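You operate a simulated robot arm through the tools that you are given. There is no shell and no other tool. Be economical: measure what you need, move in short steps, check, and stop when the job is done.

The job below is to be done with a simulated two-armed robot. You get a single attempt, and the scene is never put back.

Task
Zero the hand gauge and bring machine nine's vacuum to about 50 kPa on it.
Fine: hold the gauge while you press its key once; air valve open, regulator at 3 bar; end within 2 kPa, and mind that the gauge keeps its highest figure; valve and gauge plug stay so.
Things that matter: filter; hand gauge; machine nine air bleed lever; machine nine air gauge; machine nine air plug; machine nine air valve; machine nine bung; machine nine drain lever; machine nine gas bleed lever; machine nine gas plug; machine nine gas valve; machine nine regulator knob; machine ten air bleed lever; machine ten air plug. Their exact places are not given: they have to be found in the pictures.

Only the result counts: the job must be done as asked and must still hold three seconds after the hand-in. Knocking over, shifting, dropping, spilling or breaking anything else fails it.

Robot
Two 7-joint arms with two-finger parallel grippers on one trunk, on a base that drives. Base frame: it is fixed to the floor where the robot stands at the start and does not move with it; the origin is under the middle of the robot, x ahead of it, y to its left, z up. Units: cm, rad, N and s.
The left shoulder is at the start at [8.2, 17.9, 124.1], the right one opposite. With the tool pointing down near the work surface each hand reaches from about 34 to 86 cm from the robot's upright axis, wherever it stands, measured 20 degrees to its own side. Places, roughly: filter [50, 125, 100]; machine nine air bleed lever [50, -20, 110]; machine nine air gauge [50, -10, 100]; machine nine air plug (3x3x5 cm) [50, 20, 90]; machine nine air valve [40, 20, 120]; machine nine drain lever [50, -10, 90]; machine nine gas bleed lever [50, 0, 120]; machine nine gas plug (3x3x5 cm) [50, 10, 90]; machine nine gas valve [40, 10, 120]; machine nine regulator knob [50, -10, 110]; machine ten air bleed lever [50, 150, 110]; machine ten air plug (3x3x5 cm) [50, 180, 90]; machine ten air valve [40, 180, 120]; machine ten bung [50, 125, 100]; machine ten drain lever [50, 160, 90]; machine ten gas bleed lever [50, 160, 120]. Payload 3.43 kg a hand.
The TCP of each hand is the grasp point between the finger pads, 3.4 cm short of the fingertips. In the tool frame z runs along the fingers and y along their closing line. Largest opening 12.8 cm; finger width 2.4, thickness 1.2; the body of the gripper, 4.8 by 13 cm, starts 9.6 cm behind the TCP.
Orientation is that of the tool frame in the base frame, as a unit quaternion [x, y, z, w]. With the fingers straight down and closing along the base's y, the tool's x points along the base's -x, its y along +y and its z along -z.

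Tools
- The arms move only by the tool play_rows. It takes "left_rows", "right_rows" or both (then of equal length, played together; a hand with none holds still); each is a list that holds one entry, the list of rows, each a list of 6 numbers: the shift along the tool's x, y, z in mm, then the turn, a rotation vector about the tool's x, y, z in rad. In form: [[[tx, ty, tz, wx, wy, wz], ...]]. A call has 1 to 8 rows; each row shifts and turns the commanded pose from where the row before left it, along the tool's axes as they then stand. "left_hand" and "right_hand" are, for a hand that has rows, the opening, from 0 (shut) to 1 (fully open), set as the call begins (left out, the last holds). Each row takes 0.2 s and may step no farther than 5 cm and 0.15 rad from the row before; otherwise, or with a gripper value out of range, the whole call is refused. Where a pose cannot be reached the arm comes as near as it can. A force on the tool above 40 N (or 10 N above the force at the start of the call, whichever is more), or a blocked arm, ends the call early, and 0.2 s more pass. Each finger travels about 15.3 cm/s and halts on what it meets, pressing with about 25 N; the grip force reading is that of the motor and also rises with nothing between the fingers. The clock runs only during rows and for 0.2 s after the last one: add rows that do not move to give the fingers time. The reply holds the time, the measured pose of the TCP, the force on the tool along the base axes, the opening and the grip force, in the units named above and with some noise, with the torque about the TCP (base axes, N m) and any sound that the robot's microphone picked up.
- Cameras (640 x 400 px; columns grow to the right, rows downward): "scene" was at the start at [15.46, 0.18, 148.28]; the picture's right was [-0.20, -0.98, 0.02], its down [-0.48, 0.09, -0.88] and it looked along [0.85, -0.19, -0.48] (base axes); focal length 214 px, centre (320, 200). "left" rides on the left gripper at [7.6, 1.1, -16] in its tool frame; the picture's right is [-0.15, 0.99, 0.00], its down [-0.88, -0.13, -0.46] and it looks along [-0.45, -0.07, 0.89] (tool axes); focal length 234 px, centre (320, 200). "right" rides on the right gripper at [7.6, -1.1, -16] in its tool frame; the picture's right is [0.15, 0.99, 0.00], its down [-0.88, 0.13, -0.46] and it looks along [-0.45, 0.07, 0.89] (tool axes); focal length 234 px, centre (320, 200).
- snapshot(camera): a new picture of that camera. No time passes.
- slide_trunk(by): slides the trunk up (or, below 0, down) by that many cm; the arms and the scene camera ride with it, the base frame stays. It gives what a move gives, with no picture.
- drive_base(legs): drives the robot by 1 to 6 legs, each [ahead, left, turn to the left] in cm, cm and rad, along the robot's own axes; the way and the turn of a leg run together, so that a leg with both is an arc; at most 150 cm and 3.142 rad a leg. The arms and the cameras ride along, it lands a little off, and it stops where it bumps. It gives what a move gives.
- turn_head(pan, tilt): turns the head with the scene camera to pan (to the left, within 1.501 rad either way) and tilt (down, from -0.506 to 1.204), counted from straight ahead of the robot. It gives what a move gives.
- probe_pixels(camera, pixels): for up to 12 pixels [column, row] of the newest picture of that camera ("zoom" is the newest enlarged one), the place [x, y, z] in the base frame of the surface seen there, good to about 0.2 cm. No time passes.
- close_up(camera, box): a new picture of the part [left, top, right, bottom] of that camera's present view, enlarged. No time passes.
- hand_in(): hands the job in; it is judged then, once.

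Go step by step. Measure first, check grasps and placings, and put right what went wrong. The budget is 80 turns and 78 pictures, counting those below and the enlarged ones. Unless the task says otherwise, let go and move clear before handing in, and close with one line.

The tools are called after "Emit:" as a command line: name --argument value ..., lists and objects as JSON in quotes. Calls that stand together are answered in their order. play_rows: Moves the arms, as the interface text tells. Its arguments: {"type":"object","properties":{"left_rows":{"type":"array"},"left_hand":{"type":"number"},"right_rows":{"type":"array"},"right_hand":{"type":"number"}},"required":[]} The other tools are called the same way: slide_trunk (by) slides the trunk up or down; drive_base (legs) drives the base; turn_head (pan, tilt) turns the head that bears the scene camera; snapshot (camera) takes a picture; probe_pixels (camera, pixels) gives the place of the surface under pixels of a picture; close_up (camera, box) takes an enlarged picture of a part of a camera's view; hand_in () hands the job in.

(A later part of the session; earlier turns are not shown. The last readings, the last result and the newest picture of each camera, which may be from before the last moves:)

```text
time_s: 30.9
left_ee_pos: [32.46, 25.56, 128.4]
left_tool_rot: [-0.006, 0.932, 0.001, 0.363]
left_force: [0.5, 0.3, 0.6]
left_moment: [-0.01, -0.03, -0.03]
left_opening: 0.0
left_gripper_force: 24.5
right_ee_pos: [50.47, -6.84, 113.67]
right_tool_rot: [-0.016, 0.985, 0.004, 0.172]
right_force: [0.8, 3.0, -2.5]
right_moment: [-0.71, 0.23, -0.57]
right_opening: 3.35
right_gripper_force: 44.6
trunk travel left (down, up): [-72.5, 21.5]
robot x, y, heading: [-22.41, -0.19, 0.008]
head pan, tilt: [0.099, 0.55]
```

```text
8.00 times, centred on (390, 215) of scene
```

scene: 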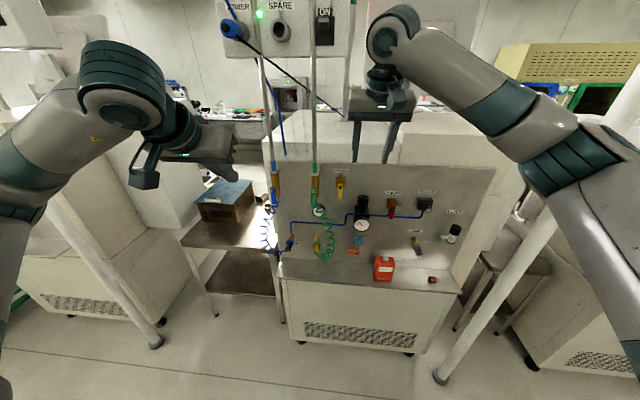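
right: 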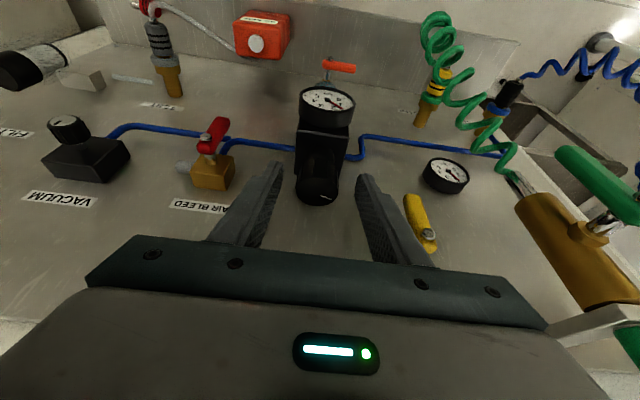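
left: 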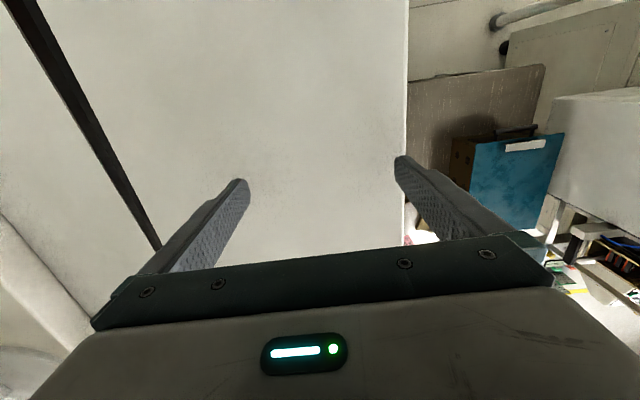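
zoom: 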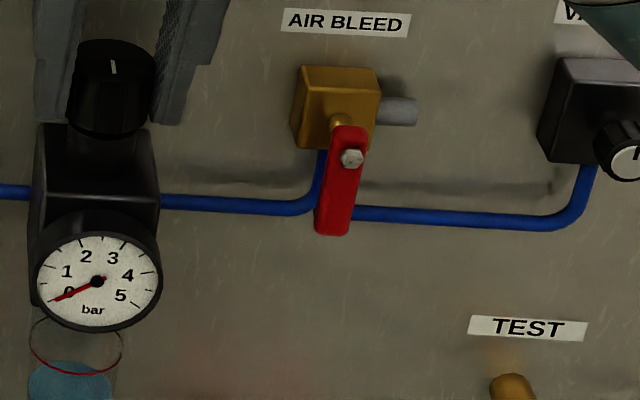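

The needle points at 0 and the knob shows stop torque, so the regulator is at its minimum. I'll release the knob, withdraw the right hand, and measure the hand gauge.

Emit:
play_rows --right_rows '[[[0, 0, 0, 0, 0, 0], [0, 0, 0, 0, 0, 0], [28, 0, -10, 0, 0, 0], [28, 0, -10, 0, 0, 0], [0, -20, -40, 0, 0, 0], [0, -30, -30, 0, 0, 0], [0, -20, -30, 0, 0, 0]]]' --right_hand 0.45

Emit:
close_up --camera "scene" --box '[365, 230, 445, 290]'

Emit:
probe_pixels --camera "zoom" --pixels '[[193, 185], [193, 205], [135, 185], [235, 185], [130, 215], [245, 222], [120, 330], [225, 335], [175, 300], [330, 193], [170, 360]]'

```text
time_s: 32.5
left_ee_pos: [32.26, 25.51, 128.39]
left_tool_rot: [-0.006, 0.931, 0.001, 0.364]
left_force: [0.4, 0.6, 0.0]
left_moment: [-0.03, 0.0, 0.0]
left_opening: 0.0
left_gripper_force: 24.9
right_ee_pos: [41.25, -14.28, 123.3]
right_tool_rot: [-0.016, 0.985, 0.005, 0.172]
right_force: [-0.1, 0.2, 0.2]
right_moment: [0.01, 0.02, 0.0]
right_opening: 5.74
right_gripper_force: 0.1
trunk travel left (down, up): [-72.5, 21.5]
robot x, y, heading: [-22.15, -0.16, 0.003]
head pan, tilt: [0.099, 0.55]
```

```text
6.67 times, centred on (405, 260) of scene
```

zoom: 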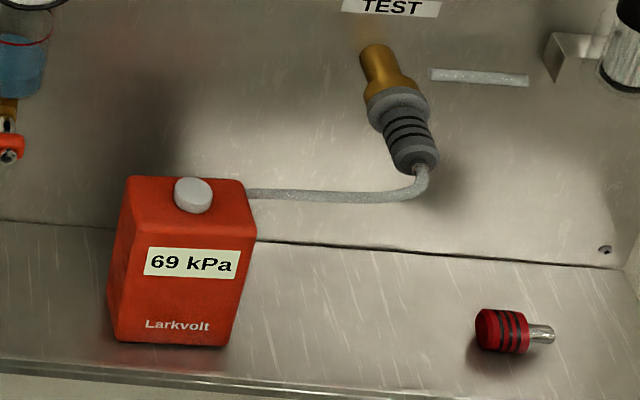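

```text
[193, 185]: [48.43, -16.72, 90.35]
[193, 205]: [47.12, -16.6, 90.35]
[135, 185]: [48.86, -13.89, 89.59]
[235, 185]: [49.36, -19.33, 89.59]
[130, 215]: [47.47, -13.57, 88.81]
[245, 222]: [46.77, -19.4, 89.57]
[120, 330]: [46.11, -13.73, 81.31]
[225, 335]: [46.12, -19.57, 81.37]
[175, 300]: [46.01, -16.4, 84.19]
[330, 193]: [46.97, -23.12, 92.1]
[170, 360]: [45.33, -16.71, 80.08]
```

The gauge front is at x≈46, it spans y −13.5 to −19.6, its top is at 89.6 and its key is at [47.8,-16.6,90.3]. I'll check the cable path and the shelf edge before gripping.

Emit:
probe_pixels --camera "zoom" --pixels '[[254, 193], [270, 194], [290, 195], [360, 196], [400, 193], [425, 175], [300, 375], [100, 360], [400, 380]]'

Emit:
snapshot --camera "right"

```text
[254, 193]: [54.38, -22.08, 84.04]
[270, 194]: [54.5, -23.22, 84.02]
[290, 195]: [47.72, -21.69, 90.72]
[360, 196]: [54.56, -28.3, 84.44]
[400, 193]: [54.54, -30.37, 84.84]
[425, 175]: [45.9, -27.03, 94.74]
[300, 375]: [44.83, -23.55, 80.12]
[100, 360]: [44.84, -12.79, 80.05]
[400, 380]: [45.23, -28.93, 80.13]
```

```text
47 pictures are left
```

right: 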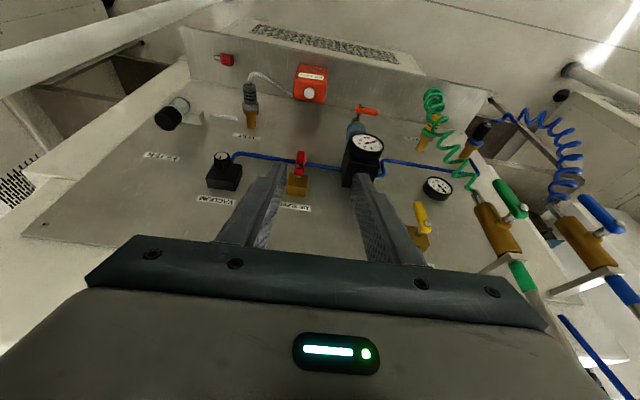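

I'll zoom in on the gauge from the right camera to see the cable exit.

Emit:
close_up --camera "right" --box '[210, 40, 350, 140]'

Emit:
probe_pixels --camera "zoom" --pixels '[[365, 230], [330, 200], [280, 165], [230, 150], [190, 170], [455, 250], [520, 220], [510, 130], [460, 180]]'

```text
4.00 times, centred on (280, 90) of right
```

zoom: 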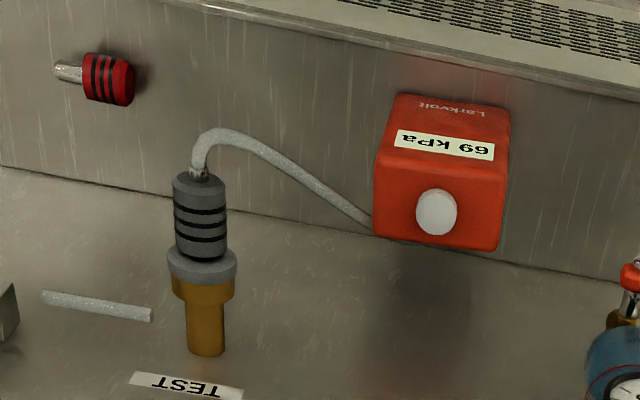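

```text
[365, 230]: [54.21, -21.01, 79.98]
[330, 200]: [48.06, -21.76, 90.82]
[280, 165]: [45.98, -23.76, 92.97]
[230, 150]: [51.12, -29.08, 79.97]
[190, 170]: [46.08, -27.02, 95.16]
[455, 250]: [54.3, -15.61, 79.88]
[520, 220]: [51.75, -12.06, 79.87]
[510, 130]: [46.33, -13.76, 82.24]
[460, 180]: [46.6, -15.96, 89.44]
```

The cable leaves the gauge's right rear top corner, so a low frontal grip with the left hand is clear. I'll lower the left hand and bring it across.

Emit:
play_rows --left_rows '[[[27, -28, 30.4, 0, 0, 0], [27, -28, 30.4, 0, 0, 0], [27, -28, 30.4, 0, 0, 0], [27, -28, 30.4, 0, 0, 0], [27, -28, 30.4, 0, 0, 0], [27, -28, 30.4, 0, 0, 0], [27, -28, 30.4, 0, 0, 0], [0, 0, 0, 0, 0, 0]]]' --left_hand 0.66

Emit:
play_rows --left_rows '[[[0, -45, 0, 0, 0, 0], [0, -45, 0, 0, 0, 0], [0, -45, 0, 0, 0, 0], [0, -45, 0, 0, 0, 0], [0, -44, 0, 0, 0, 0], [0, 0, 0, 0, 0, 0]]]'

Emit:
snapshot --camera "scene"

Emit:
snapshot --camera "left"

```text
time_s: 34.3
left_ee_pos: [32.84, 5.77, 100.06]
left_tool_rot: [-0.005, 0.931, 0.001, 0.364]
left_force: [-0.2, 0.7, 0.0]
left_moment: [0.0, 0.0, -0.02]
left_opening: 8.48
left_gripper_force: 0.1
right_ee_pos: [41.38, -14.25, 123.23]
right_tool_rot: [-0.016, 0.985, 0.004, 0.173]
right_force: [0.1, -0.5, 0.6]
right_moment: [-0.01, -0.02, -0.01]
right_opening: 5.75
right_gripper_force: 0.0
trunk travel left (down, up): [-72.5, 21.5]
robot x, y, heading: [-21.98, 0.2, 0.004]
head pan, tilt: [0.099, 0.55]
```

```text
time_s: 35.7
left_ee_pos: [33.46, -16.66, 100.2]
left_tool_rot: [-0.005, 0.932, 0.0, 0.363]
left_force: [0.4, -0.2, 0.3]
left_moment: [-0.01, 0.01, -0.01]
left_opening: 8.46
left_gripper_force: 0.0
right_ee_pos: [41.42, -14.23, 123.2]
right_tool_rot: [-0.015, 0.985, 0.003, 0.172]
right_force: [-0.2, -0.2, 0.0]
right_moment: [-0.05, -0.02, 0.01]
right_opening: 5.77
right_gripper_force: 0.0
trunk travel left (down, up): [-72.5, 21.5]
robot x, y, heading: [-21.94, -0.11, 0.004]
head pan, tilt: [0.099, 0.55]
```

```text
45 pictures are left
```

scene: 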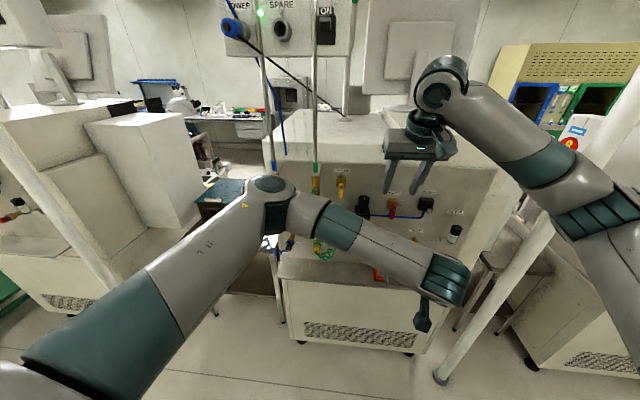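

```text
44 pictures are left
```

left: 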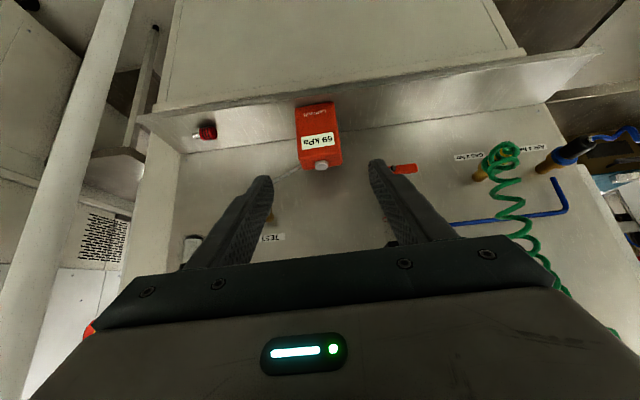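

The gauge is centred between the left fingers. I'll check how far the left elbow (270,185) and forearm are from the valves.

Emit:
probe_pixels --camera "scene" --pixels '[[270, 185], [285, 200], [330, 220], [390, 255], [445, 275], [425, 125], [416, 185]]'

```text
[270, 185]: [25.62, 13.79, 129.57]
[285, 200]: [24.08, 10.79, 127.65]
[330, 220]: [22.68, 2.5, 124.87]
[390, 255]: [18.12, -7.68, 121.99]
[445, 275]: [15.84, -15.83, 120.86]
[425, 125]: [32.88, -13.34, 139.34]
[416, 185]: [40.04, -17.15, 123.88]
```

The elbow cannot go farther forward than x≈26, so that's safe. I'll advance along the tool axis to straddle the gauge.

Emit:
play_rows --left_rows '[[[0, 0, 40, 0, 0, 0], [0, 0, 40, 0, 0, 0], [0, 0, 40, 0, 0, 0], [1, 0, 40, 0, 0, 0], [2, 0, 38, 0, 0, 0], [0, 0, 0, 0, 0, 0], [0, 0, 0, 0, 0, 0]]]'

Emit:
snapshot --camera "left"

Emit:
close_up --camera "right" --box '[180, 20, 420, 170]'

```text
time_s: 37.3
left_ee_pos: [46.72, -16.57, 85.43]
left_tool_rot: [-0.005, 0.931, 0.001, 0.364]
left_force: [-0.4, -0.4, -0.2]
left_moment: [-0.03, 0.0, -0.02]
left_opening: 8.47
left_gripper_force: 0.0
right_ee_pos: [41.5, -14.3, 123.22]
right_tool_rot: [-0.015, 0.985, 0.004, 0.173]
right_force: [0.4, -1.0, 0.1]
right_moment: [0.0, 0.01, 0.02]
right_opening: 5.76
right_gripper_force: 0.1
trunk travel left (down, up): [-72.5, 21.5]
robot x, y, heading: [-22.14, -0.05, 0.005]
head pan, tilt: [0.099, 0.55]
```

```text
43 pictures are left
```

left: 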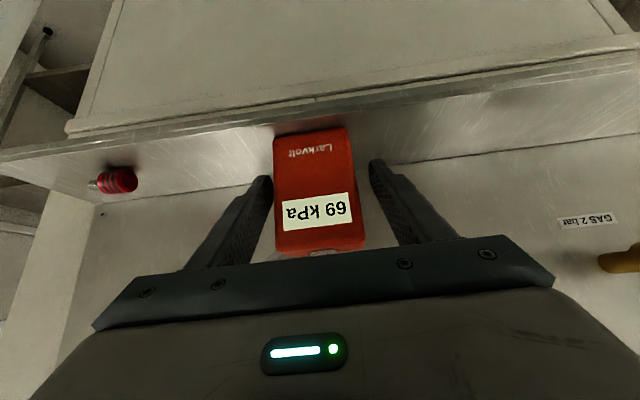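

```text
2.67 times, centred on (300, 95) of right
```

zoom: 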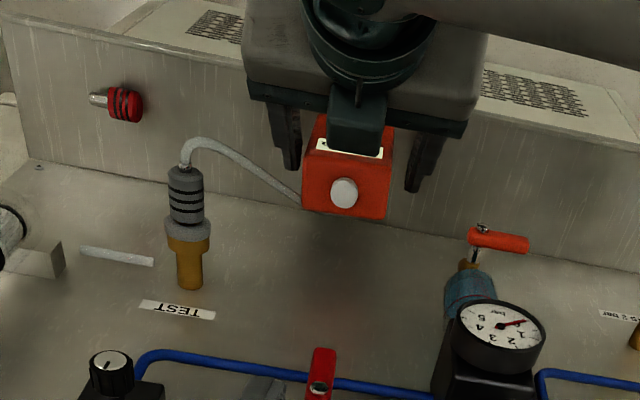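

The gauge sits centred between the left fingers. A teal block of the left wrist appears over the display in the right view, so I'll probe where it is.

Emit:
probe_pixels --camera "zoom" --pixels '[[355, 115], [355, 145], [345, 90], [300, 70], [345, 195], [285, 150], [425, 170], [320, 190], [380, 165]]'

Emit:
play_rows --left_rows '[[[0, 0, 0, 0, 0, 0], [0, 0, 0, 0, 0, 0], [0, 0, 0, 0, 0, 0]]]' --left_hand 0.45

```text
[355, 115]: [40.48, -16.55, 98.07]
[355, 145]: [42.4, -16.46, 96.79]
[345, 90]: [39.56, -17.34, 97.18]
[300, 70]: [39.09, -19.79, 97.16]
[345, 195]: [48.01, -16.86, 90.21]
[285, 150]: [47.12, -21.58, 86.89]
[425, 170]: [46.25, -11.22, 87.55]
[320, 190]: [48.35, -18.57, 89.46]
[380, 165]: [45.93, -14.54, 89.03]
```

```text
time_s: 38.1
left_ee_pos: [46.6, -16.56, 85.48]
left_tool_rot: [-0.007, 0.932, 0.001, 0.363]
left_force: [-0.8, 0.8, 0.9]
left_moment: [0.01, 0.03, 0.0]
left_opening: 6.38
left_gripper_force: 24.9
right_ee_pos: [41.35, -14.26, 123.22]
right_tool_rot: [-0.015, 0.985, 0.004, 0.173]
right_force: [0.0, -0.3, 0.0]
right_moment: [-0.04, 0.01, -0.03]
right_opening: 5.79
right_gripper_force: 0.1
trunk travel left (down, up): [-72.5, 21.5]
robot x, y, heading: [-22.4, -0.5, 0.006]
head pan, tilt: [0.099, 0.55]
```

The left hand grips the gauge at an opening of 6.38, and the block ends near x≈43, z≤98. I'll firm up the left grip and bring the closed right fingers, nearly vertical, above the key.

Emit:
play_rows --left_rows '[[[0, 0, 0, 0, 0, 0], [0, 0, 0, 0, 0, 0]]]' --left_hand 0.3 --right_rows '[[[0, 0, 0, 0, 0.1, 0], [0, 0, 0, 0, 0.1, 0]]]' --right_hand 0

Emit:
play_rows --right_rows '[[[-3.3, -3.4, 38.4, 0, 0, 0], [-3.3, -3.4, 38.4, 0, 0, 0], [-3.3, -3.4, 38.4, 0, 0, 0], [-3.3, -3.4, 38.4, 0, 0, 0], [-3.3, -3.4, 38.4, 0, 0, 0], [-3.3, -3.4, 38.4, 0, 0, 0], [-3.3, -3.4, 36, 0, 0, 0], [0, 0, 0, 0, 0, 0]]]'

Emit:
close_up --camera "right" --box '[180, 20, 460, 220]'

Emit:
snapshot --camera "left"

```text
time_s: 38.7
left_ee_pos: [46.69, -16.52, 85.64]
left_tool_rot: [-0.006, 0.932, 0.001, 0.362]
left_force: [0.8, -0.4, -0.3]
left_moment: [0.04, 0.05, -0.01]
left_opening: 6.37
left_gripper_force: 24.6
right_ee_pos: [41.35, -14.26, 123.21]
right_tool_rot: [-0.017, 0.997, 0.003, 0.073]
right_force: [0.6, 0.6, 0.2]
right_moment: [-0.01, 0.02, 0.03]
right_opening: 0.0
right_gripper_force: 25.2
trunk travel left (down, up): [-72.5, 21.5]
robot x, y, heading: [-21.81, 0.08, 0.001]
head pan, tilt: [0.099, 0.55]
```

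```text
time_s: 40.5
left_ee_pos: [46.33, -16.61, 85.64]
left_tool_rot: [-0.006, 0.931, 0.001, 0.365]
left_force: [-0.1, 0.6, -2.2]
left_moment: [0.0, 0.03, 0.02]
left_opening: 6.36
left_gripper_force: 25.5
right_ee_pos: [47.11, -16.31, 97.31]
right_tool_rot: [-0.016, 0.997, 0.002, 0.075]
right_force: [-26.7, -3.4, 1.5]
right_moment: [0.31, -2.92, -0.29]
right_opening: 0.02
right_gripper_force: 25.4
trunk travel left (down, up): [-72.5, 21.5]
robot x, y, heading: [-22.28, -0.19, 0.002]
head pan, tilt: [0.099, 0.55]
```

```text
2.00 times, centred on (320, 120) of right
```

zoom: 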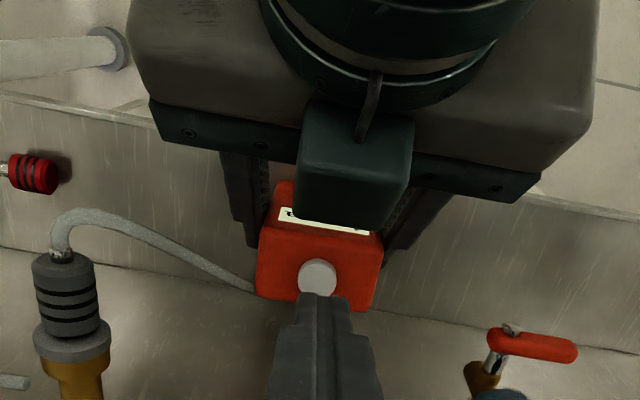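

```text
40 pictures are left
```

left: 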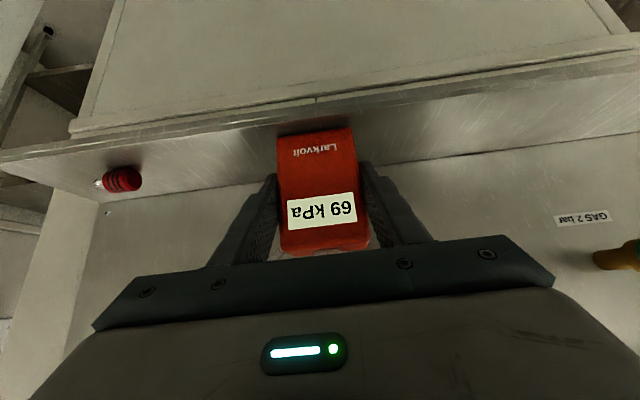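

The right body touched something, 27 N along −x at about z 108, most likely the bleed lever's face. I'll back off, tilt the hand further back, and reposition.

Emit:
play_rows --right_rows '[[[20, 0, -3, 0, 0, 0], [0, 0, 0, 0, -0.15, 0], [-10, -1, 7, 0, 0, 0], [-10, -1, 7, 0, 0, 0], [0, 0, 0, 0, 0, 0]]]'

Emit:
close_up --camera "right" --box '[180, 20, 460, 220]'

Emit:
turn_head --pan -0.25 --tilt 0.6

Emit:
snapshot --camera "scene"

```text
time_s: 41.7
left_ee_pos: [46.66, -16.59, 85.39]
left_tool_rot: [-0.006, 0.931, 0.001, 0.364]
left_force: [-0.4, 0.5, 0.4]
left_moment: [0.01, 0.02, 0.01]
left_opening: 6.36
left_gripper_force: 24.7
right_ee_pos: [47.78, -16.47, 96.25]
right_tool_rot: [-0.016, 0.989, 0.004, 0.149]
right_force: [0.2, -0.4, -0.1]
right_moment: [0.01, 0.0, -0.03]
right_opening: 0.02
right_gripper_force: 24.7
trunk travel left (down, up): [-72.5, 21.5]
robot x, y, heading: [-22.13, -0.2, 0.002]
head pan, tilt: [0.099, 0.55]
```

```text
2.00 times, centred on (320, 120) of right
```

zoom: 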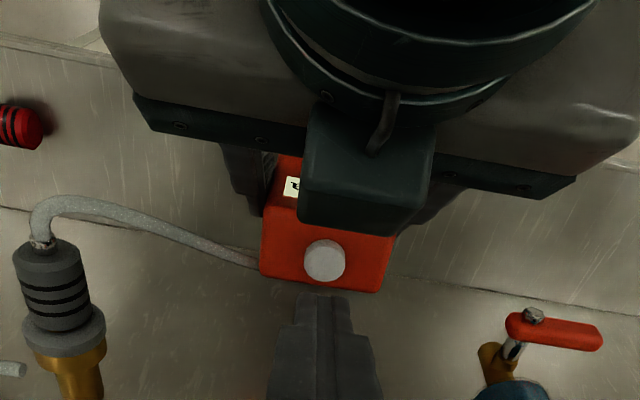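

```text
time_s: 42.5
left_ee_pos: [46.65, -16.75, 85.48]
left_tool_rot: [-0.006, 0.932, 0.001, 0.362]
left_force: [0.6, -0.8, -0.5]
left_moment: [0.06, 0.04, 0.03]
left_opening: 6.39
left_gripper_force: 25.2
right_ee_pos: [47.84, -16.53, 96.32]
right_tool_rot: [-0.017, 0.989, 0.004, 0.148]
right_force: [0.3, 0.8, -0.1]
right_moment: [0.02, -0.04, 0.01]
right_opening: 0.01
right_gripper_force: 24.5
trunk travel left (down, up): [-72.5, 21.5]
robot x, y, heading: [-22.33, -0.01, 0.009]
head pan, tilt: [-0.25, 0.6]
```

```text
38 pictures are left
```

scene: 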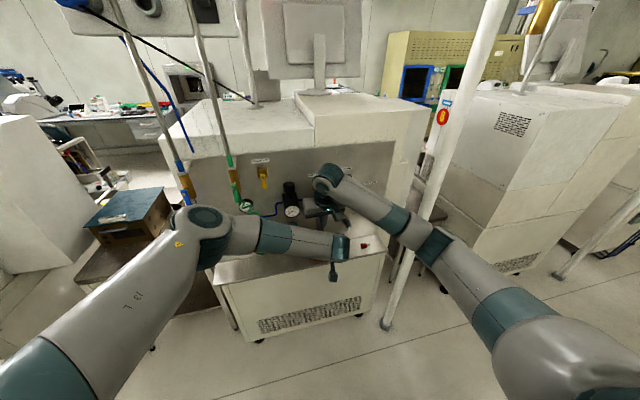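

The fingertip's rear edge lines up about 2 cm above the key centre. I'll lower to near contact, then press in small steps.

Emit:
play_rows --right_rows '[[[3, -1, 8.6, 0, 0, 0], [2.4, 0, 7.6, 0, 0, 0], [0, 0, 0, 0, 0, 0]]]'

Emit:
close_up --camera "right" --box '[250, 80, 390, 180]'

```text
time_s: 43.3
left_ee_pos: [46.7, -16.56, 85.47]
left_tool_rot: [-0.005, 0.932, 0.001, 0.364]
left_force: [-0.8, 0.3, -0.6]
left_moment: [0.05, 0.05, 0.02]
left_opening: 6.36
left_gripper_force: 23.9
right_ee_pos: [47.87, -16.57, 94.73]
right_tool_rot: [-0.016, 0.989, 0.004, 0.149]
right_force: [0.6, -0.1, 0.1]
right_moment: [0.01, 0.0, -0.02]
right_opening: 0.0
right_gripper_force: 24.8
trunk travel left (down, up): [-72.5, 21.5]
robot x, y, heading: [-21.95, -0.35, 0.005]
head pan, tilt: [-0.25, 0.6]
```

```text
4.00 times, centred on (320, 130) of right
```

zoom: 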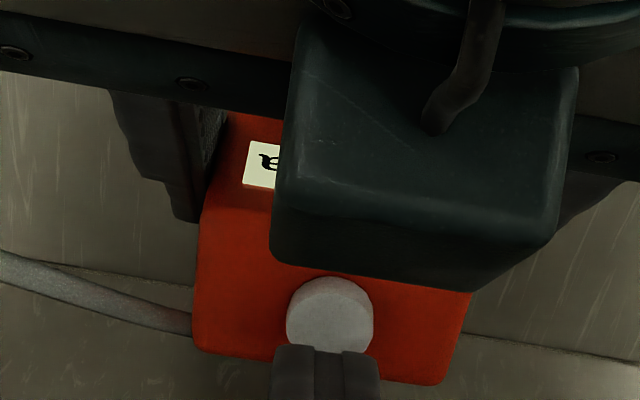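

The tip is over the rear half of the key, so I'll shift 0.5 cm back and press down in small steps.

Emit:
play_rows --right_rows '[[[4.8, 0, -1.5, 0, 0, 0], [1.8, 0, 5.7, 0, 0, 0], [1, 0, 2.9, 0, 0, 0], [1, 0, 2.9, 0, 0, 0], [0, 0, 0, 0, 0, 0]]]'

Emit:
close_up --camera "left" --box '[240, 120, 400, 260]'

Emit:
close_up --camera "right" --box '[250, 80, 390, 180]'

```text
time_s: 44.5
left_ee_pos: [46.73, -16.61, 85.4]
left_tool_rot: [-0.005, 0.931, 0.001, 0.364]
left_force: [-0.8, -1.3, -1.4]
left_moment: [0.16, -0.07, -0.04]
left_opening: 6.36
left_gripper_force: 25.2
right_ee_pos: [47.3, -16.71, 93.55]
right_tool_rot: [-0.016, 0.989, 0.005, 0.148]
right_force: [0.6, 1.2, 2.8]
right_moment: [0.02, 0.03, -0.01]
right_opening: 0.0
right_gripper_force: 25.3
trunk travel left (down, up): [-72.5, 21.5]
robot x, y, heading: [-22.31, -0.07, 0.007]
head pan, tilt: [-0.25, 0.6]
heard: click
```

```text
2.86 times, centred on (320, 190) of left
```

zoom: 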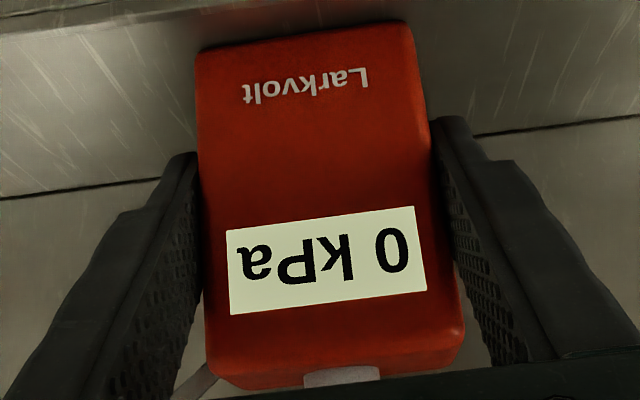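

```text
4.00 times, centred on (320, 130) of right
```

zoom: 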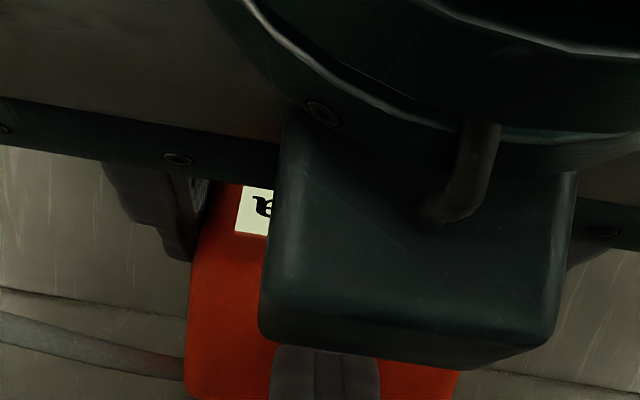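

There was a click and the display reads 0 kPa. I'll lift the right hand away, open the left fingers, and keep the left camera there to read the display.

Emit:
play_rows --right_rows '[[[0, 0, -30, 0, 0, 0], [0, 0, -40, 0, 0, 0], [0, 0, -40, 0, 0, 0], [0, 0, -40, 0, 0, 0], [0, 0, -40, 0, 0, 0], [0, 0, -40, 0, 0, 0], [0, 0, 0, 0, 0, 0]]]'

Emit:
play_rows --left_rows '[[[0, 0, 0, 0, 0, 0], [0, 0, 0, 0, 0, 0]]]' --left_hand 0.66

Emit:
turn_head --pan 0.1 --tilt 0.55

Emit:
close_up --camera "scene" --box '[320, 150, 440, 240]'

```text
time_s: 46.1
left_ee_pos: [46.63, -16.62, 85.51]
left_tool_rot: [-0.006, 0.932, 0.002, 0.364]
left_force: [1.0, 0.0, -1.1]
left_moment: [0.06, 0.05, 0.0]
left_opening: 6.36
left_gripper_force: 24.1
right_ee_pos: [40.54, -17.1, 115.49]
right_tool_rot: [-0.016, 0.989, 0.005, 0.147]
right_force: [-0.1, 0.1, -0.5]
right_moment: [0.01, 0.04, 0.01]
right_opening: 0.04
right_gripper_force: 25.4
trunk travel left (down, up): [-72.5, 21.5]
robot x, y, heading: [-22.26, -0.24, 0.004]
head pan, tilt: [-0.25, 0.6]
```

```text
time_s: 46.7
left_ee_pos: [46.59, -16.59, 85.43]
left_tool_rot: [-0.006, 0.931, 0.001, 0.364]
left_force: [-1.1, -0.6, -1.1]
left_moment: [0.0, -0.05, -0.02]
left_opening: 8.48
left_gripper_force: 0.1
right_ee_pos: [40.55, -17.3, 115.3]
right_tool_rot: [-0.016, 0.989, 0.003, 0.149]
right_force: [0.0, 0.8, 0.3]
right_moment: [0.02, 0.0, 0.0]
right_opening: 0.01
right_gripper_force: 25.3
trunk travel left (down, up): [-72.5, 21.5]
robot x, y, heading: [-22.22, 0.03, 0.001]
head pan, tilt: [-0.25, 0.6]
```

```text
time_s: 47.5
left_ee_pos: [46.66, -16.59, 85.37]
left_tool_rot: [-0.005, 0.932, 0.0, 0.363]
left_force: [0.0, 0.4, -0.7]
left_moment: [-0.01, 0.01, -0.02]
left_opening: 8.45
left_gripper_force: 0.0
right_ee_pos: [40.41, -17.16, 115.3]
right_tool_rot: [-0.016, 0.989, 0.005, 0.149]
right_force: [0.8, 0.1, 0.3]
right_moment: [0.04, 0.0, -0.01]
right_opening: 0.0
right_gripper_force: 25.4
trunk travel left (down, up): [-72.5, 21.5]
robot x, y, heading: [-21.59, 0.13, 0.008]
head pan, tilt: [0.099, 0.55]
```

```text
4.44 times, centred on (380, 195) of scene
```

zoom: 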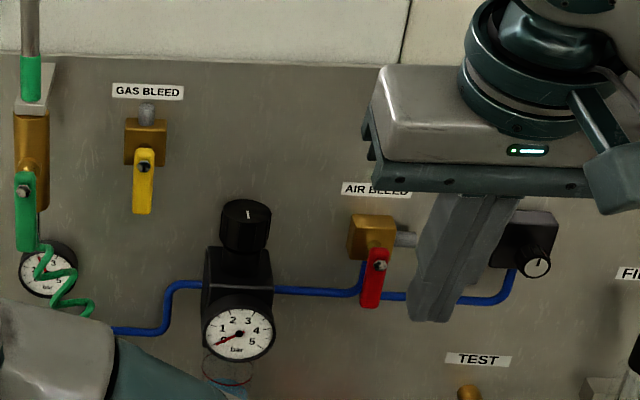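

The regulator still reads 0. I'll withdraw the left arm fully so it clears the right hand and the scene camera can see the display.

Emit:
play_rows --left_rows '[[[0, 0, -40, 0, 0, 0], [0, 0, -40, 0, 0, 0], [0, 0, -40, 0, 0, 0], [0, 0, -40, 0, 0, 0], [0, 0, -40, 0, 0, 0], [0, 45, 0, 0, 0, 0], [0, 45, 0, 0, 0, 0], [0, 45, 0, 0, 0, 0]]]'

Emit:
play_rows --left_rows '[[[0, 45, 0, 0, 0, 0], [0, 45, 0, 0, 0, 0], [0, 45, 0, 0, 0, 0], [0, 45, 0, 0, 0, 0], [0, 45, 0, 0, 0, 0], [0, 0, 0, 0, 0, 0]]]'

Emit:
snapshot --camera "scene"

```text
time_s: 49.3
left_ee_pos: [32.73, -2.57, 100.08]
left_tool_rot: [-0.005, 0.931, 0.0, 0.364]
left_force: [-0.1, 0.4, -0.4]
left_moment: [-0.03, -0.04, -0.07]
left_opening: 8.44
left_gripper_force: 0.3
right_ee_pos: [40.47, -17.05, 115.49]
right_tool_rot: [-0.016, 0.989, 0.003, 0.148]
right_force: [-0.6, 0.1, 0.7]
right_moment: [-0.05, -0.02, -0.04]
right_opening: 0.0
right_gripper_force: 25.2
trunk travel left (down, up): [-72.5, 21.5]
robot x, y, heading: [-22.3, 0.04, 0.007]
head pan, tilt: [0.099, 0.55]
```

```text
time_s: 50.7
left_ee_pos: [32.4, 19.48, 99.81]
left_tool_rot: [-0.005, 0.932, 0.002, 0.363]
left_force: [0.6, 0.2, -1.2]
left_moment: [0.03, 0.01, 0.04]
left_opening: 8.45
left_gripper_force: 0.0
right_ee_pos: [40.43, -17.3, 115.33]
right_tool_rot: [-0.015, 0.989, 0.004, 0.148]
right_force: [0.4, -0.2, -0.2]
right_moment: [0.04, 0.0, 0.03]
right_opening: 0.0
right_gripper_force: 25.1
trunk travel left (down, up): [-72.5, 21.5]
robot x, y, heading: [-22.01, -0.46, 0.005]
head pan, tilt: [0.099, 0.55]
```

```text
33 pictures are left
```

scene: 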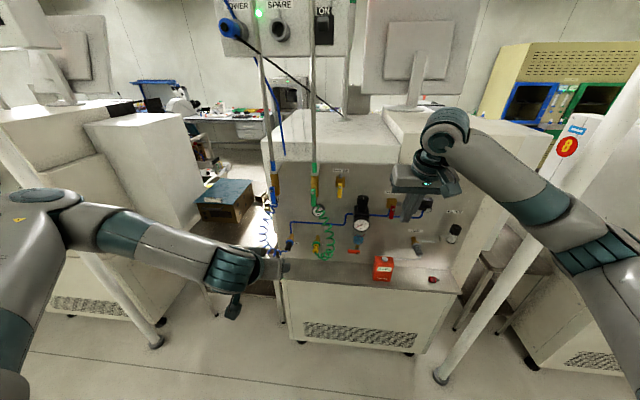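

The display (383,267) and dial are visible and the left arm is clear. Now I'll bring the right hand back to straddle the knob.

Emit:
play_rows --right_rows '[[[0, 35, 0, 0, 0, 0], [0, 35, 0, 0, 0, 0], [0, 35, 0, 0, 0, 0], [-31.1, 0, 14.5, 0, 0, 0], [-31.1, 0, 14.5, 0, 0, 0], [-31.1, 0, 14.5, 0, 0, 0], [0, 0, 0, 0, 0, 0]]]' --right_hand 0.5

Emit:
close_up --camera "scene" --box '[320, 170, 420, 290]'

```text
time_s: 52.3
left_ee_pos: [32.27, 19.48, 99.84]
left_tool_rot: [-0.006, 0.931, 0.002, 0.364]
left_force: [0.2, -0.3, -0.7]
left_moment: [0.03, 0.0, 0.01]
left_opening: 8.43
left_gripper_force: 0.1
right_ee_pos: [50.36, -6.33, 114.17]
right_tool_rot: [-0.016, 0.989, 0.004, 0.148]
right_force: [0.0, -0.6, -0.9]
right_moment: [0.02, 0.0, -0.01]
right_opening: 6.4
right_gripper_force: 0.0
trunk travel left (down, up): [-72.5, 21.5]
robot x, y, heading: [-22.52, -0.12, 0.013]
head pan, tilt: [0.099, 0.55]
```

```text
3.33 times, centred on (370, 230) of scene
```

zoom: 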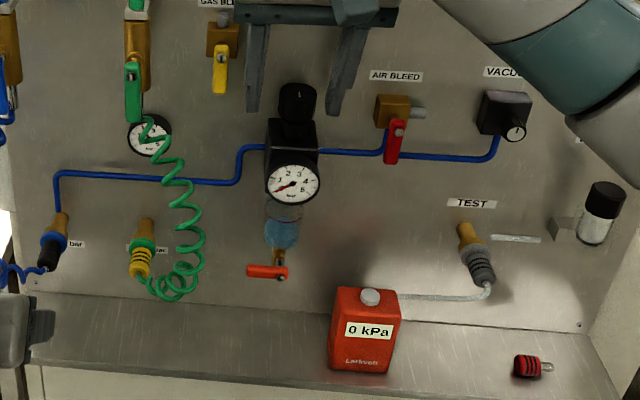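

The whole panel is visible at once: display 0 kPa, dial 0. I'll centre on the knob, turn to +0.55, close, then turn clockwise in a first part of 0.8 rad.

Emit:
play_rows --right_rows '[[[0.9, -4, 2.9, 0, 0, 0], [0, 0, 0, 0, 0, 0], [0, -0.9, 0, -0.0385, 0, -0.124], [0, -0.9, 0, -0.0385, 0, -0.124], [0, -0.9, 0, -0.0385, 0, -0.124], [0, -0.9, 0, -0.0385, 0, -0.124], [0, 0, 0, 0, 0, 0]]]' --right_hand 0.34

Emit:
play_rows --right_rows '[[[0, 0, 0, 0, 0, 0], [0, 0, 0, 0, 0, 0], [0, 1, 0, 0.0407, 0, 0.1313], [0, 1, 0, 0.0407, 0, 0.1313], [0, 1, 0, 0.0407, 0, 0.1313], [0, 1, 0, 0.0407, 0, 0.1313], [0, 1, 0, 0.0407, 0, 0.1313], [0, 1, 0, 0.0407, 0, 0.1313]]]' --right_hand 0

Emit:
close_up --camera "scene" --box '[320, 170, 420, 290]'

```text
time_s: 53.9
left_ee_pos: [32.43, 19.52, 99.78]
left_tool_rot: [-0.006, 0.932, 0.001, 0.363]
left_force: [0.3, -0.5, 0.7]
left_moment: [0.03, -0.02, -0.04]
left_opening: 8.45
left_gripper_force: 0.2
right_ee_pos: [50.54, -6.81, 113.76]
right_tool_rot: [-0.27, 0.951, 0.043, 0.143]
right_force: [0.8, 0.7, 0.5]
right_moment: [-0.03, -0.03, 0.02]
right_opening: 4.37
right_gripper_force: 0.3
trunk travel left (down, up): [-72.5, 21.5]
robot x, y, heading: [-22.36, -0.14, 0.004]
head pan, tilt: [0.099, 0.55]
```

```text
time_s: 55.7
left_ee_pos: [32.51, 19.33, 99.78]
left_tool_rot: [-0.005, 0.932, 0.002, 0.363]
left_force: [-0.5, 0.3, -0.7]
left_moment: [-0.01, 0.01, 0.01]
left_opening: 8.45
left_gripper_force: 0.1
right_ee_pos: [50.4, -6.58, 113.78]
right_tool_rot: [0.137, 0.979, -0.019, 0.147]
right_force: [17.8, -19.7, 18.0]
right_moment: [-1.68, -0.1, -0.13]
right_opening: 3.28
right_gripper_force: 45.3
trunk travel left (down, up): [-72.5, 21.5]
robot x, y, heading: [-22.14, -0.23, 0.006]
head pan, tilt: [0.099, 0.55]
```

```text
3.33 times, centred on (370, 230) of scene
```

zoom: 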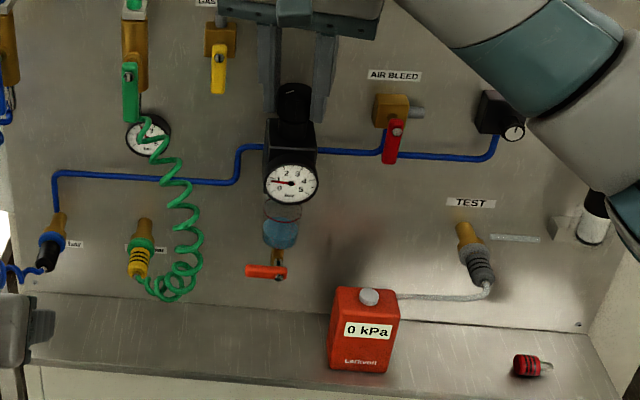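

The dial is about 0.7 bar with the display at 0. I'll nudge to relieve the side load, turn a bit more clockwise, then ratchet back.

Emit:
play_rows --right_rows '[[[-2, -1.5, -1, 0, 0, 0], [0, 1, 0, 0.0407, 0, 0.1313], [0, 1, 0, 0.0407, 0, 0.1313], [0, 0, 0, 0, 0, 0]]]'

Emit:
play_rows --right_rows '[[[0, 0, 0, 0, 0, 0], [0, 0, 0, 0, 0, 0]]]' --right_hand 0.34

Emit:
play_rows --right_rows '[[[0, -1, 0, -0.0407, 0, -0.1313], [0, -1, 0, -0.0407, 0, -0.1313], [0, -1, 0, -0.0407, 0, -0.1313], [0, -1, 0, -0.0407, 0, -0.1313], [0, -1, 0, -0.0407, 0, -0.1313], [0, -1, 0, -0.0407, 0, -0.1313], [0, -1, 0, -0.0407, 0, -0.1313], [0, -1, 0, -0.0407, 0, -0.1313]]]'

Emit:
close_up --camera "scene" --box '[320, 170, 420, 290]'

```text
time_s: 56.7
left_ee_pos: [32.42, 19.36, 99.68]
left_tool_rot: [-0.005, 0.932, 0.001, 0.363]
left_force: [-0.8, 0.4, 0.1]
left_moment: [0.03, -0.01, -0.03]
left_opening: 8.44
left_gripper_force: 0.0
right_ee_pos: [50.56, -6.19, 113.65]
right_tool_rot: [0.268, 0.952, -0.039, 0.141]
right_force: [2.6, -9.0, -3.8]
right_moment: [-0.61, -1.14, -0.1]
right_opening: 3.3
right_gripper_force: 44.8
trunk travel left (down, up): [-72.5, 21.5]
robot x, y, heading: [-22.25, -0.01, 0.005]
head pan, tilt: [0.099, 0.55]
```

```text
time_s: 57.3
left_ee_pos: [32.43, 19.6, 99.76]
left_tool_rot: [-0.005, 0.932, 0.001, 0.363]
left_force: [0.4, -0.3, -0.5]
left_moment: [0.02, 0.01, 0.0]
left_opening: 8.46
left_gripper_force: 0.0
right_ee_pos: [50.57, -6.37, 113.88]
right_tool_rot: [0.268, 0.952, -0.039, 0.142]
right_force: [0.0, -0.6, -0.6]
right_moment: [-0.01, 0.01, 0.0]
right_opening: 4.36
right_gripper_force: 0.1
trunk travel left (down, up): [-72.5, 21.5]
robot x, y, heading: [-22.12, 0.2, 0.002]
head pan, tilt: [0.099, 0.55]
```

```text
time_s: 59.1
left_ee_pos: [32.4, 19.62, 99.72]
left_tool_rot: [-0.006, 0.932, 0.001, 0.363]
left_force: [0.5, -0.3, 0.1]
left_moment: [-0.02, -0.04, -0.05]
left_opening: 8.46
left_gripper_force: 0.1
right_ee_pos: [50.42, -7.04, 113.8]
right_tool_rot: [-0.27, 0.951, 0.043, 0.142]
right_force: [-0.1, 0.7, 0.1]
right_moment: [-0.03, 0.01, 0.01]
right_opening: 4.37
right_gripper_force: 0.0
trunk travel left (down, up): [-72.5, 21.5]
robot x, y, heading: [-22.0, -0.06, 0.004]
head pan, tilt: [0.099, 0.55]
```

```text
3.33 times, centred on (370, 230) of scene
```

zoom: 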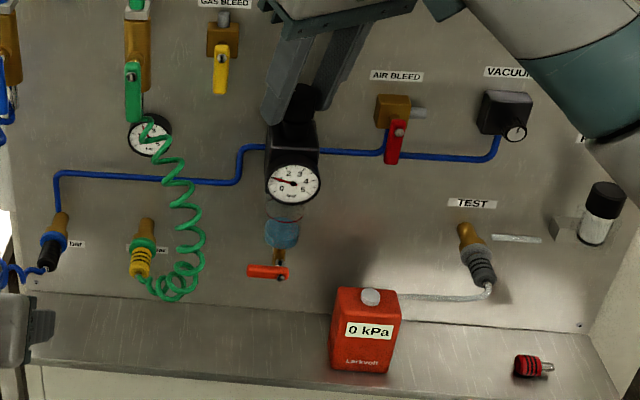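

About 0.9 bar with the display still 0. Next clockwise stroke, in halves.

Emit:
play_rows --right_rows '[[[0, 0, 0, 0, 0, 0], [0, 0, 0, 0, 0, 0], [0, 1, 0, 0.0407, 0, 0.1313], [0, 1, 0, 0.0407, 0, 0.1313], [0, 1, 0, 0.0407, 0, 0.1313], [0, 1, 0, 0.0407, 0, 0.1313]]]' --right_hand 0

Emit:
close_up --camera "scene" --box '[320, 170, 420, 290]'

```text
time_s: 60.5
left_ee_pos: [32.52, 19.43, 99.69]
left_tool_rot: [-0.005, 0.932, 0.002, 0.363]
left_force: [-0.4, 0.6, 0.3]
left_moment: [-0.02, -0.04, 0.03]
left_opening: 8.44
left_gripper_force: 0.0
right_ee_pos: [50.43, -6.77, 113.76]
right_tool_rot: [0.002, 0.989, 0.001, 0.148]
right_force: [16.0, -12.5, 10.1]
right_moment: [-1.23, -1.0, -0.12]
right_opening: 3.35
right_gripper_force: 45.0
trunk travel left (down, up): [-72.5, 21.5]
robot x, y, heading: [-21.96, -0.28, 0.007]
head pan, tilt: [0.099, 0.55]
```

```text
3.33 times, centred on (370, 230) of scene
```

zoom: 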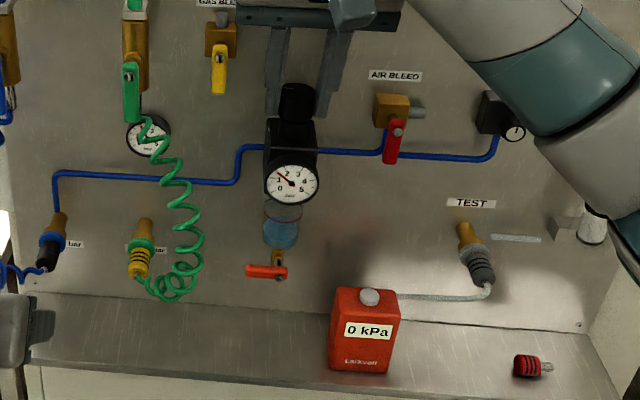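

About 1.4 bar, display 0. I'll finish this stroke and ratchet back.

Emit:
play_rows --right_rows '[[[-1.5, -0.5, -0.5, 0.0407, 0, 0.1313], [0, 1, 0, 0.0407, 0, 0.1313], [0, 1, 0, 0.0407, 0, 0.1313], [0, 1, 0, 0.0407, 0, 0.1313], [0, 0, 0, 0, 0, 0]]]'

Emit:
play_rows --right_rows '[[[0, 0, 0, 0, 0, 0], [0, 0, 0, 0, 0, 0]]]' --right_hand 0.34

Emit:
play_rows --right_rows '[[[0, -1, 0, -0.0407, 0, -0.1313], [0, -1, 0, -0.0407, 0, -0.1313], [0, -1, 0, -0.0407, 0, -0.1313], [0, -1, 0, -0.0407, 0, -0.1313], [0, -1, 0, -0.0407, 0, -0.1313], [0, -1, 0, -0.0407, 0, -0.1313], [0, -1, 0, -0.0407, 0, -0.1313], [0, -1, 0, -0.0407, 0, -0.1313]]]'

Emit:
close_up --camera "scene" --box '[320, 170, 420, 290]'

```text
time_s: 61.7
left_ee_pos: [32.52, 19.66, 99.69]
left_tool_rot: [-0.005, 0.932, 0.001, 0.364]
left_force: [-0.3, -1.2, -0.2]
left_moment: [-0.03, 0.0, 0.0]
left_opening: 8.45
left_gripper_force: 0.0
right_ee_pos: [50.73, -6.27, 113.89]
right_tool_rot: [0.268, 0.952, -0.04, 0.141]
right_force: [7.7, -1.7, -1.2]
right_moment: [-0.33, 0.4, 0.02]
right_opening: 3.37
right_gripper_force: 44.7
trunk travel left (down, up): [-72.5, 21.5]
robot x, y, heading: [-22.47, -0.26, 0.006]
head pan, tilt: [0.099, 0.55]
```

```text
time_s: 62.3
left_ee_pos: [32.49, 19.57, 99.82]
left_tool_rot: [-0.006, 0.932, 0.001, 0.363]
left_force: [-0.7, -0.2, -0.6]
left_moment: [0.01, -0.01, -0.01]
left_opening: 8.43
left_gripper_force: 0.0
right_ee_pos: [50.55, -6.41, 113.92]
right_tool_rot: [0.267, 0.952, -0.039, 0.143]
right_force: [0.4, -0.2, -0.4]
right_moment: [-0.01, -0.02, -0.03]
right_opening: 4.34
right_gripper_force: 0.0
trunk travel left (down, up): [-72.5, 21.5]
robot x, y, heading: [-21.92, -0.18, 0.005]
head pan, tilt: [0.099, 0.55]
```

```text
time_s: 64.1
left_ee_pos: [32.38, 19.57, 99.78]
left_tool_rot: [-0.005, 0.932, 0.0, 0.363]
left_force: [0.5, -0.6, -0.5]
left_moment: [0.02, 0.02, 0.0]
left_opening: 8.45
left_gripper_force: 0.0
right_ee_pos: [50.35, -7.13, 113.92]
right_tool_rot: [-0.27, 0.951, 0.043, 0.144]
right_force: [-0.5, 0.6, -0.3]
right_moment: [-0.01, 0.03, 0.03]
right_opening: 4.37
right_gripper_force: 0.0
trunk travel left (down, up): [-72.5, 21.5]
robot x, y, heading: [-21.85, -0.43, 0.003]
head pan, tilt: [0.099, 0.55]
```

```text
3.33 times, centred on (370, 230) of scene
```

zoom: 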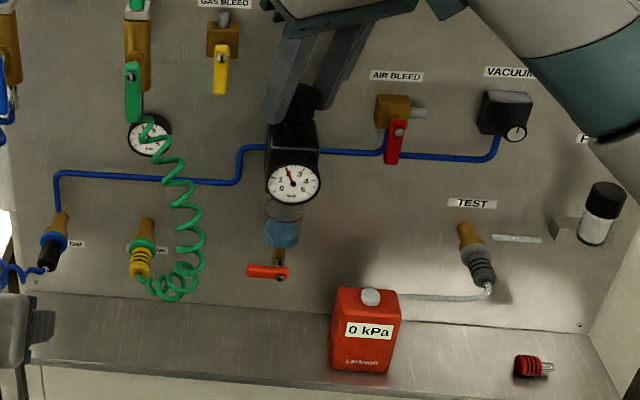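

About 2.0 bar, display still 0. Another clockwise turn of about 0.82 rad.

Emit:
play_rows --right_rows '[[[0, 0, 0, 0, 0, 0], [0, 0, 0, 0, 0, 0], [0, 1, 0, 0.0407, 0, 0.1313], [-1.5, 0, 0, 0.0407, 0, 0.1313], [0, 1, 0, 0.0407, 0, 0.1313], [0, 1, 0, 0.0407, 0, 0.1313], [0, 1, 0, 0.0407, 0, 0.1313], [0, 1, 0, 0.0407, 0, 0.1313]]]' --right_hand 0

Emit:
close_up --camera "scene" --box '[340, 205, 400, 285]'

```text
time_s: 65.9
left_ee_pos: [32.33, 19.65, 99.76]
left_tool_rot: [-0.005, 0.931, 0.001, 0.364]
left_force: [0.0, 0.0, 0.6]
left_moment: [-0.04, 0.0, -0.01]
left_opening: 8.46
left_gripper_force: 0.0
right_ee_pos: [50.36, -6.47, 113.91]
right_tool_rot: [0.136, 0.98, -0.019, 0.147]
right_force: [-5.2, -0.4, -2.4]
right_moment: [-0.49, 0.76, -0.01]
right_opening: 3.31
right_gripper_force: 45.2
trunk travel left (down, up): [-72.5, 21.5]
robot x, y, heading: [-22.32, 0.23, 0.01]
head pan, tilt: [0.099, 0.55]
```

```text
5.00 times, centred on (370, 245) of scene
```

zoom: 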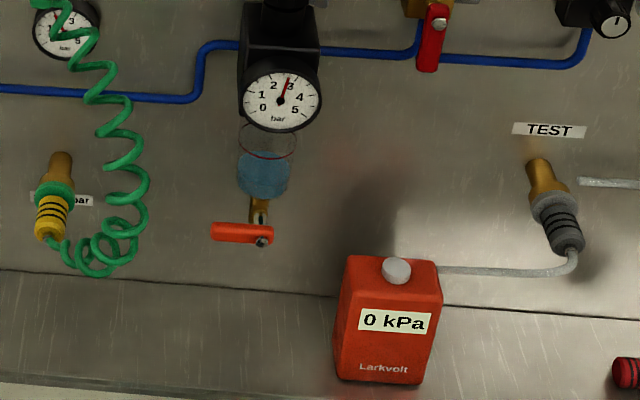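

The needle is close to 3, so I'll zoom in on the dial.

Emit:
close_up --camera "scene" --box '[350, 216, 374, 233]'

```text
16.00 times, centred on (362, 224) of scene
```

zoom: 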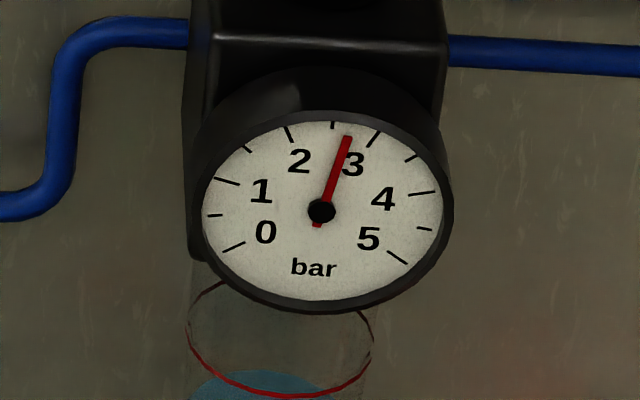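

The needle reads about 2.7 bar; I'll add about 0.3 rad clockwise.

Emit:
play_rows --right_rows '[[[0, 1, 0, 0.0407, 0, 0.1313], [0, 1, 0, 0.0407, 0, 0.1313], [0, 0, 0, 0, 0, 0], [0, 0, 0, 0, 0, 0]]]'

Emit:
close_up --camera "scene" --box '[350, 216, 374, 233]'

```text
time_s: 66.9
left_ee_pos: [32.26, 19.56, 99.84]
left_tool_rot: [-0.005, 0.931, 0.0, 0.364]
left_force: [1.1, 0.2, 0.3]
left_moment: [0.02, -0.03, 0.03]
left_opening: 8.45
left_gripper_force: 0.0
right_ee_pos: [50.59, -6.38, 113.94]
right_tool_rot: [0.268, 0.952, -0.04, 0.143]
right_force: [-10.4, 2.3, -8.3]
right_moment: [-0.17, 0.1, -0.05]
right_opening: 3.3
right_gripper_force: 44.8
trunk travel left (down, up): [-72.5, 21.5]
robot x, y, heading: [-22.27, 0.12, 0.01]
head pan, tilt: [0.099, 0.55]
```

```text
16.00 times, centred on (362, 224) of scene
```

zoom: 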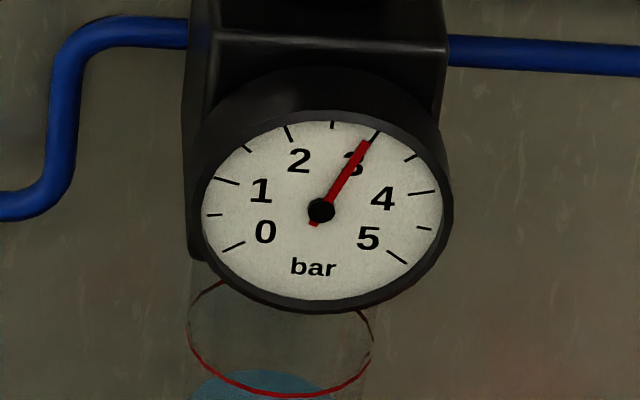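

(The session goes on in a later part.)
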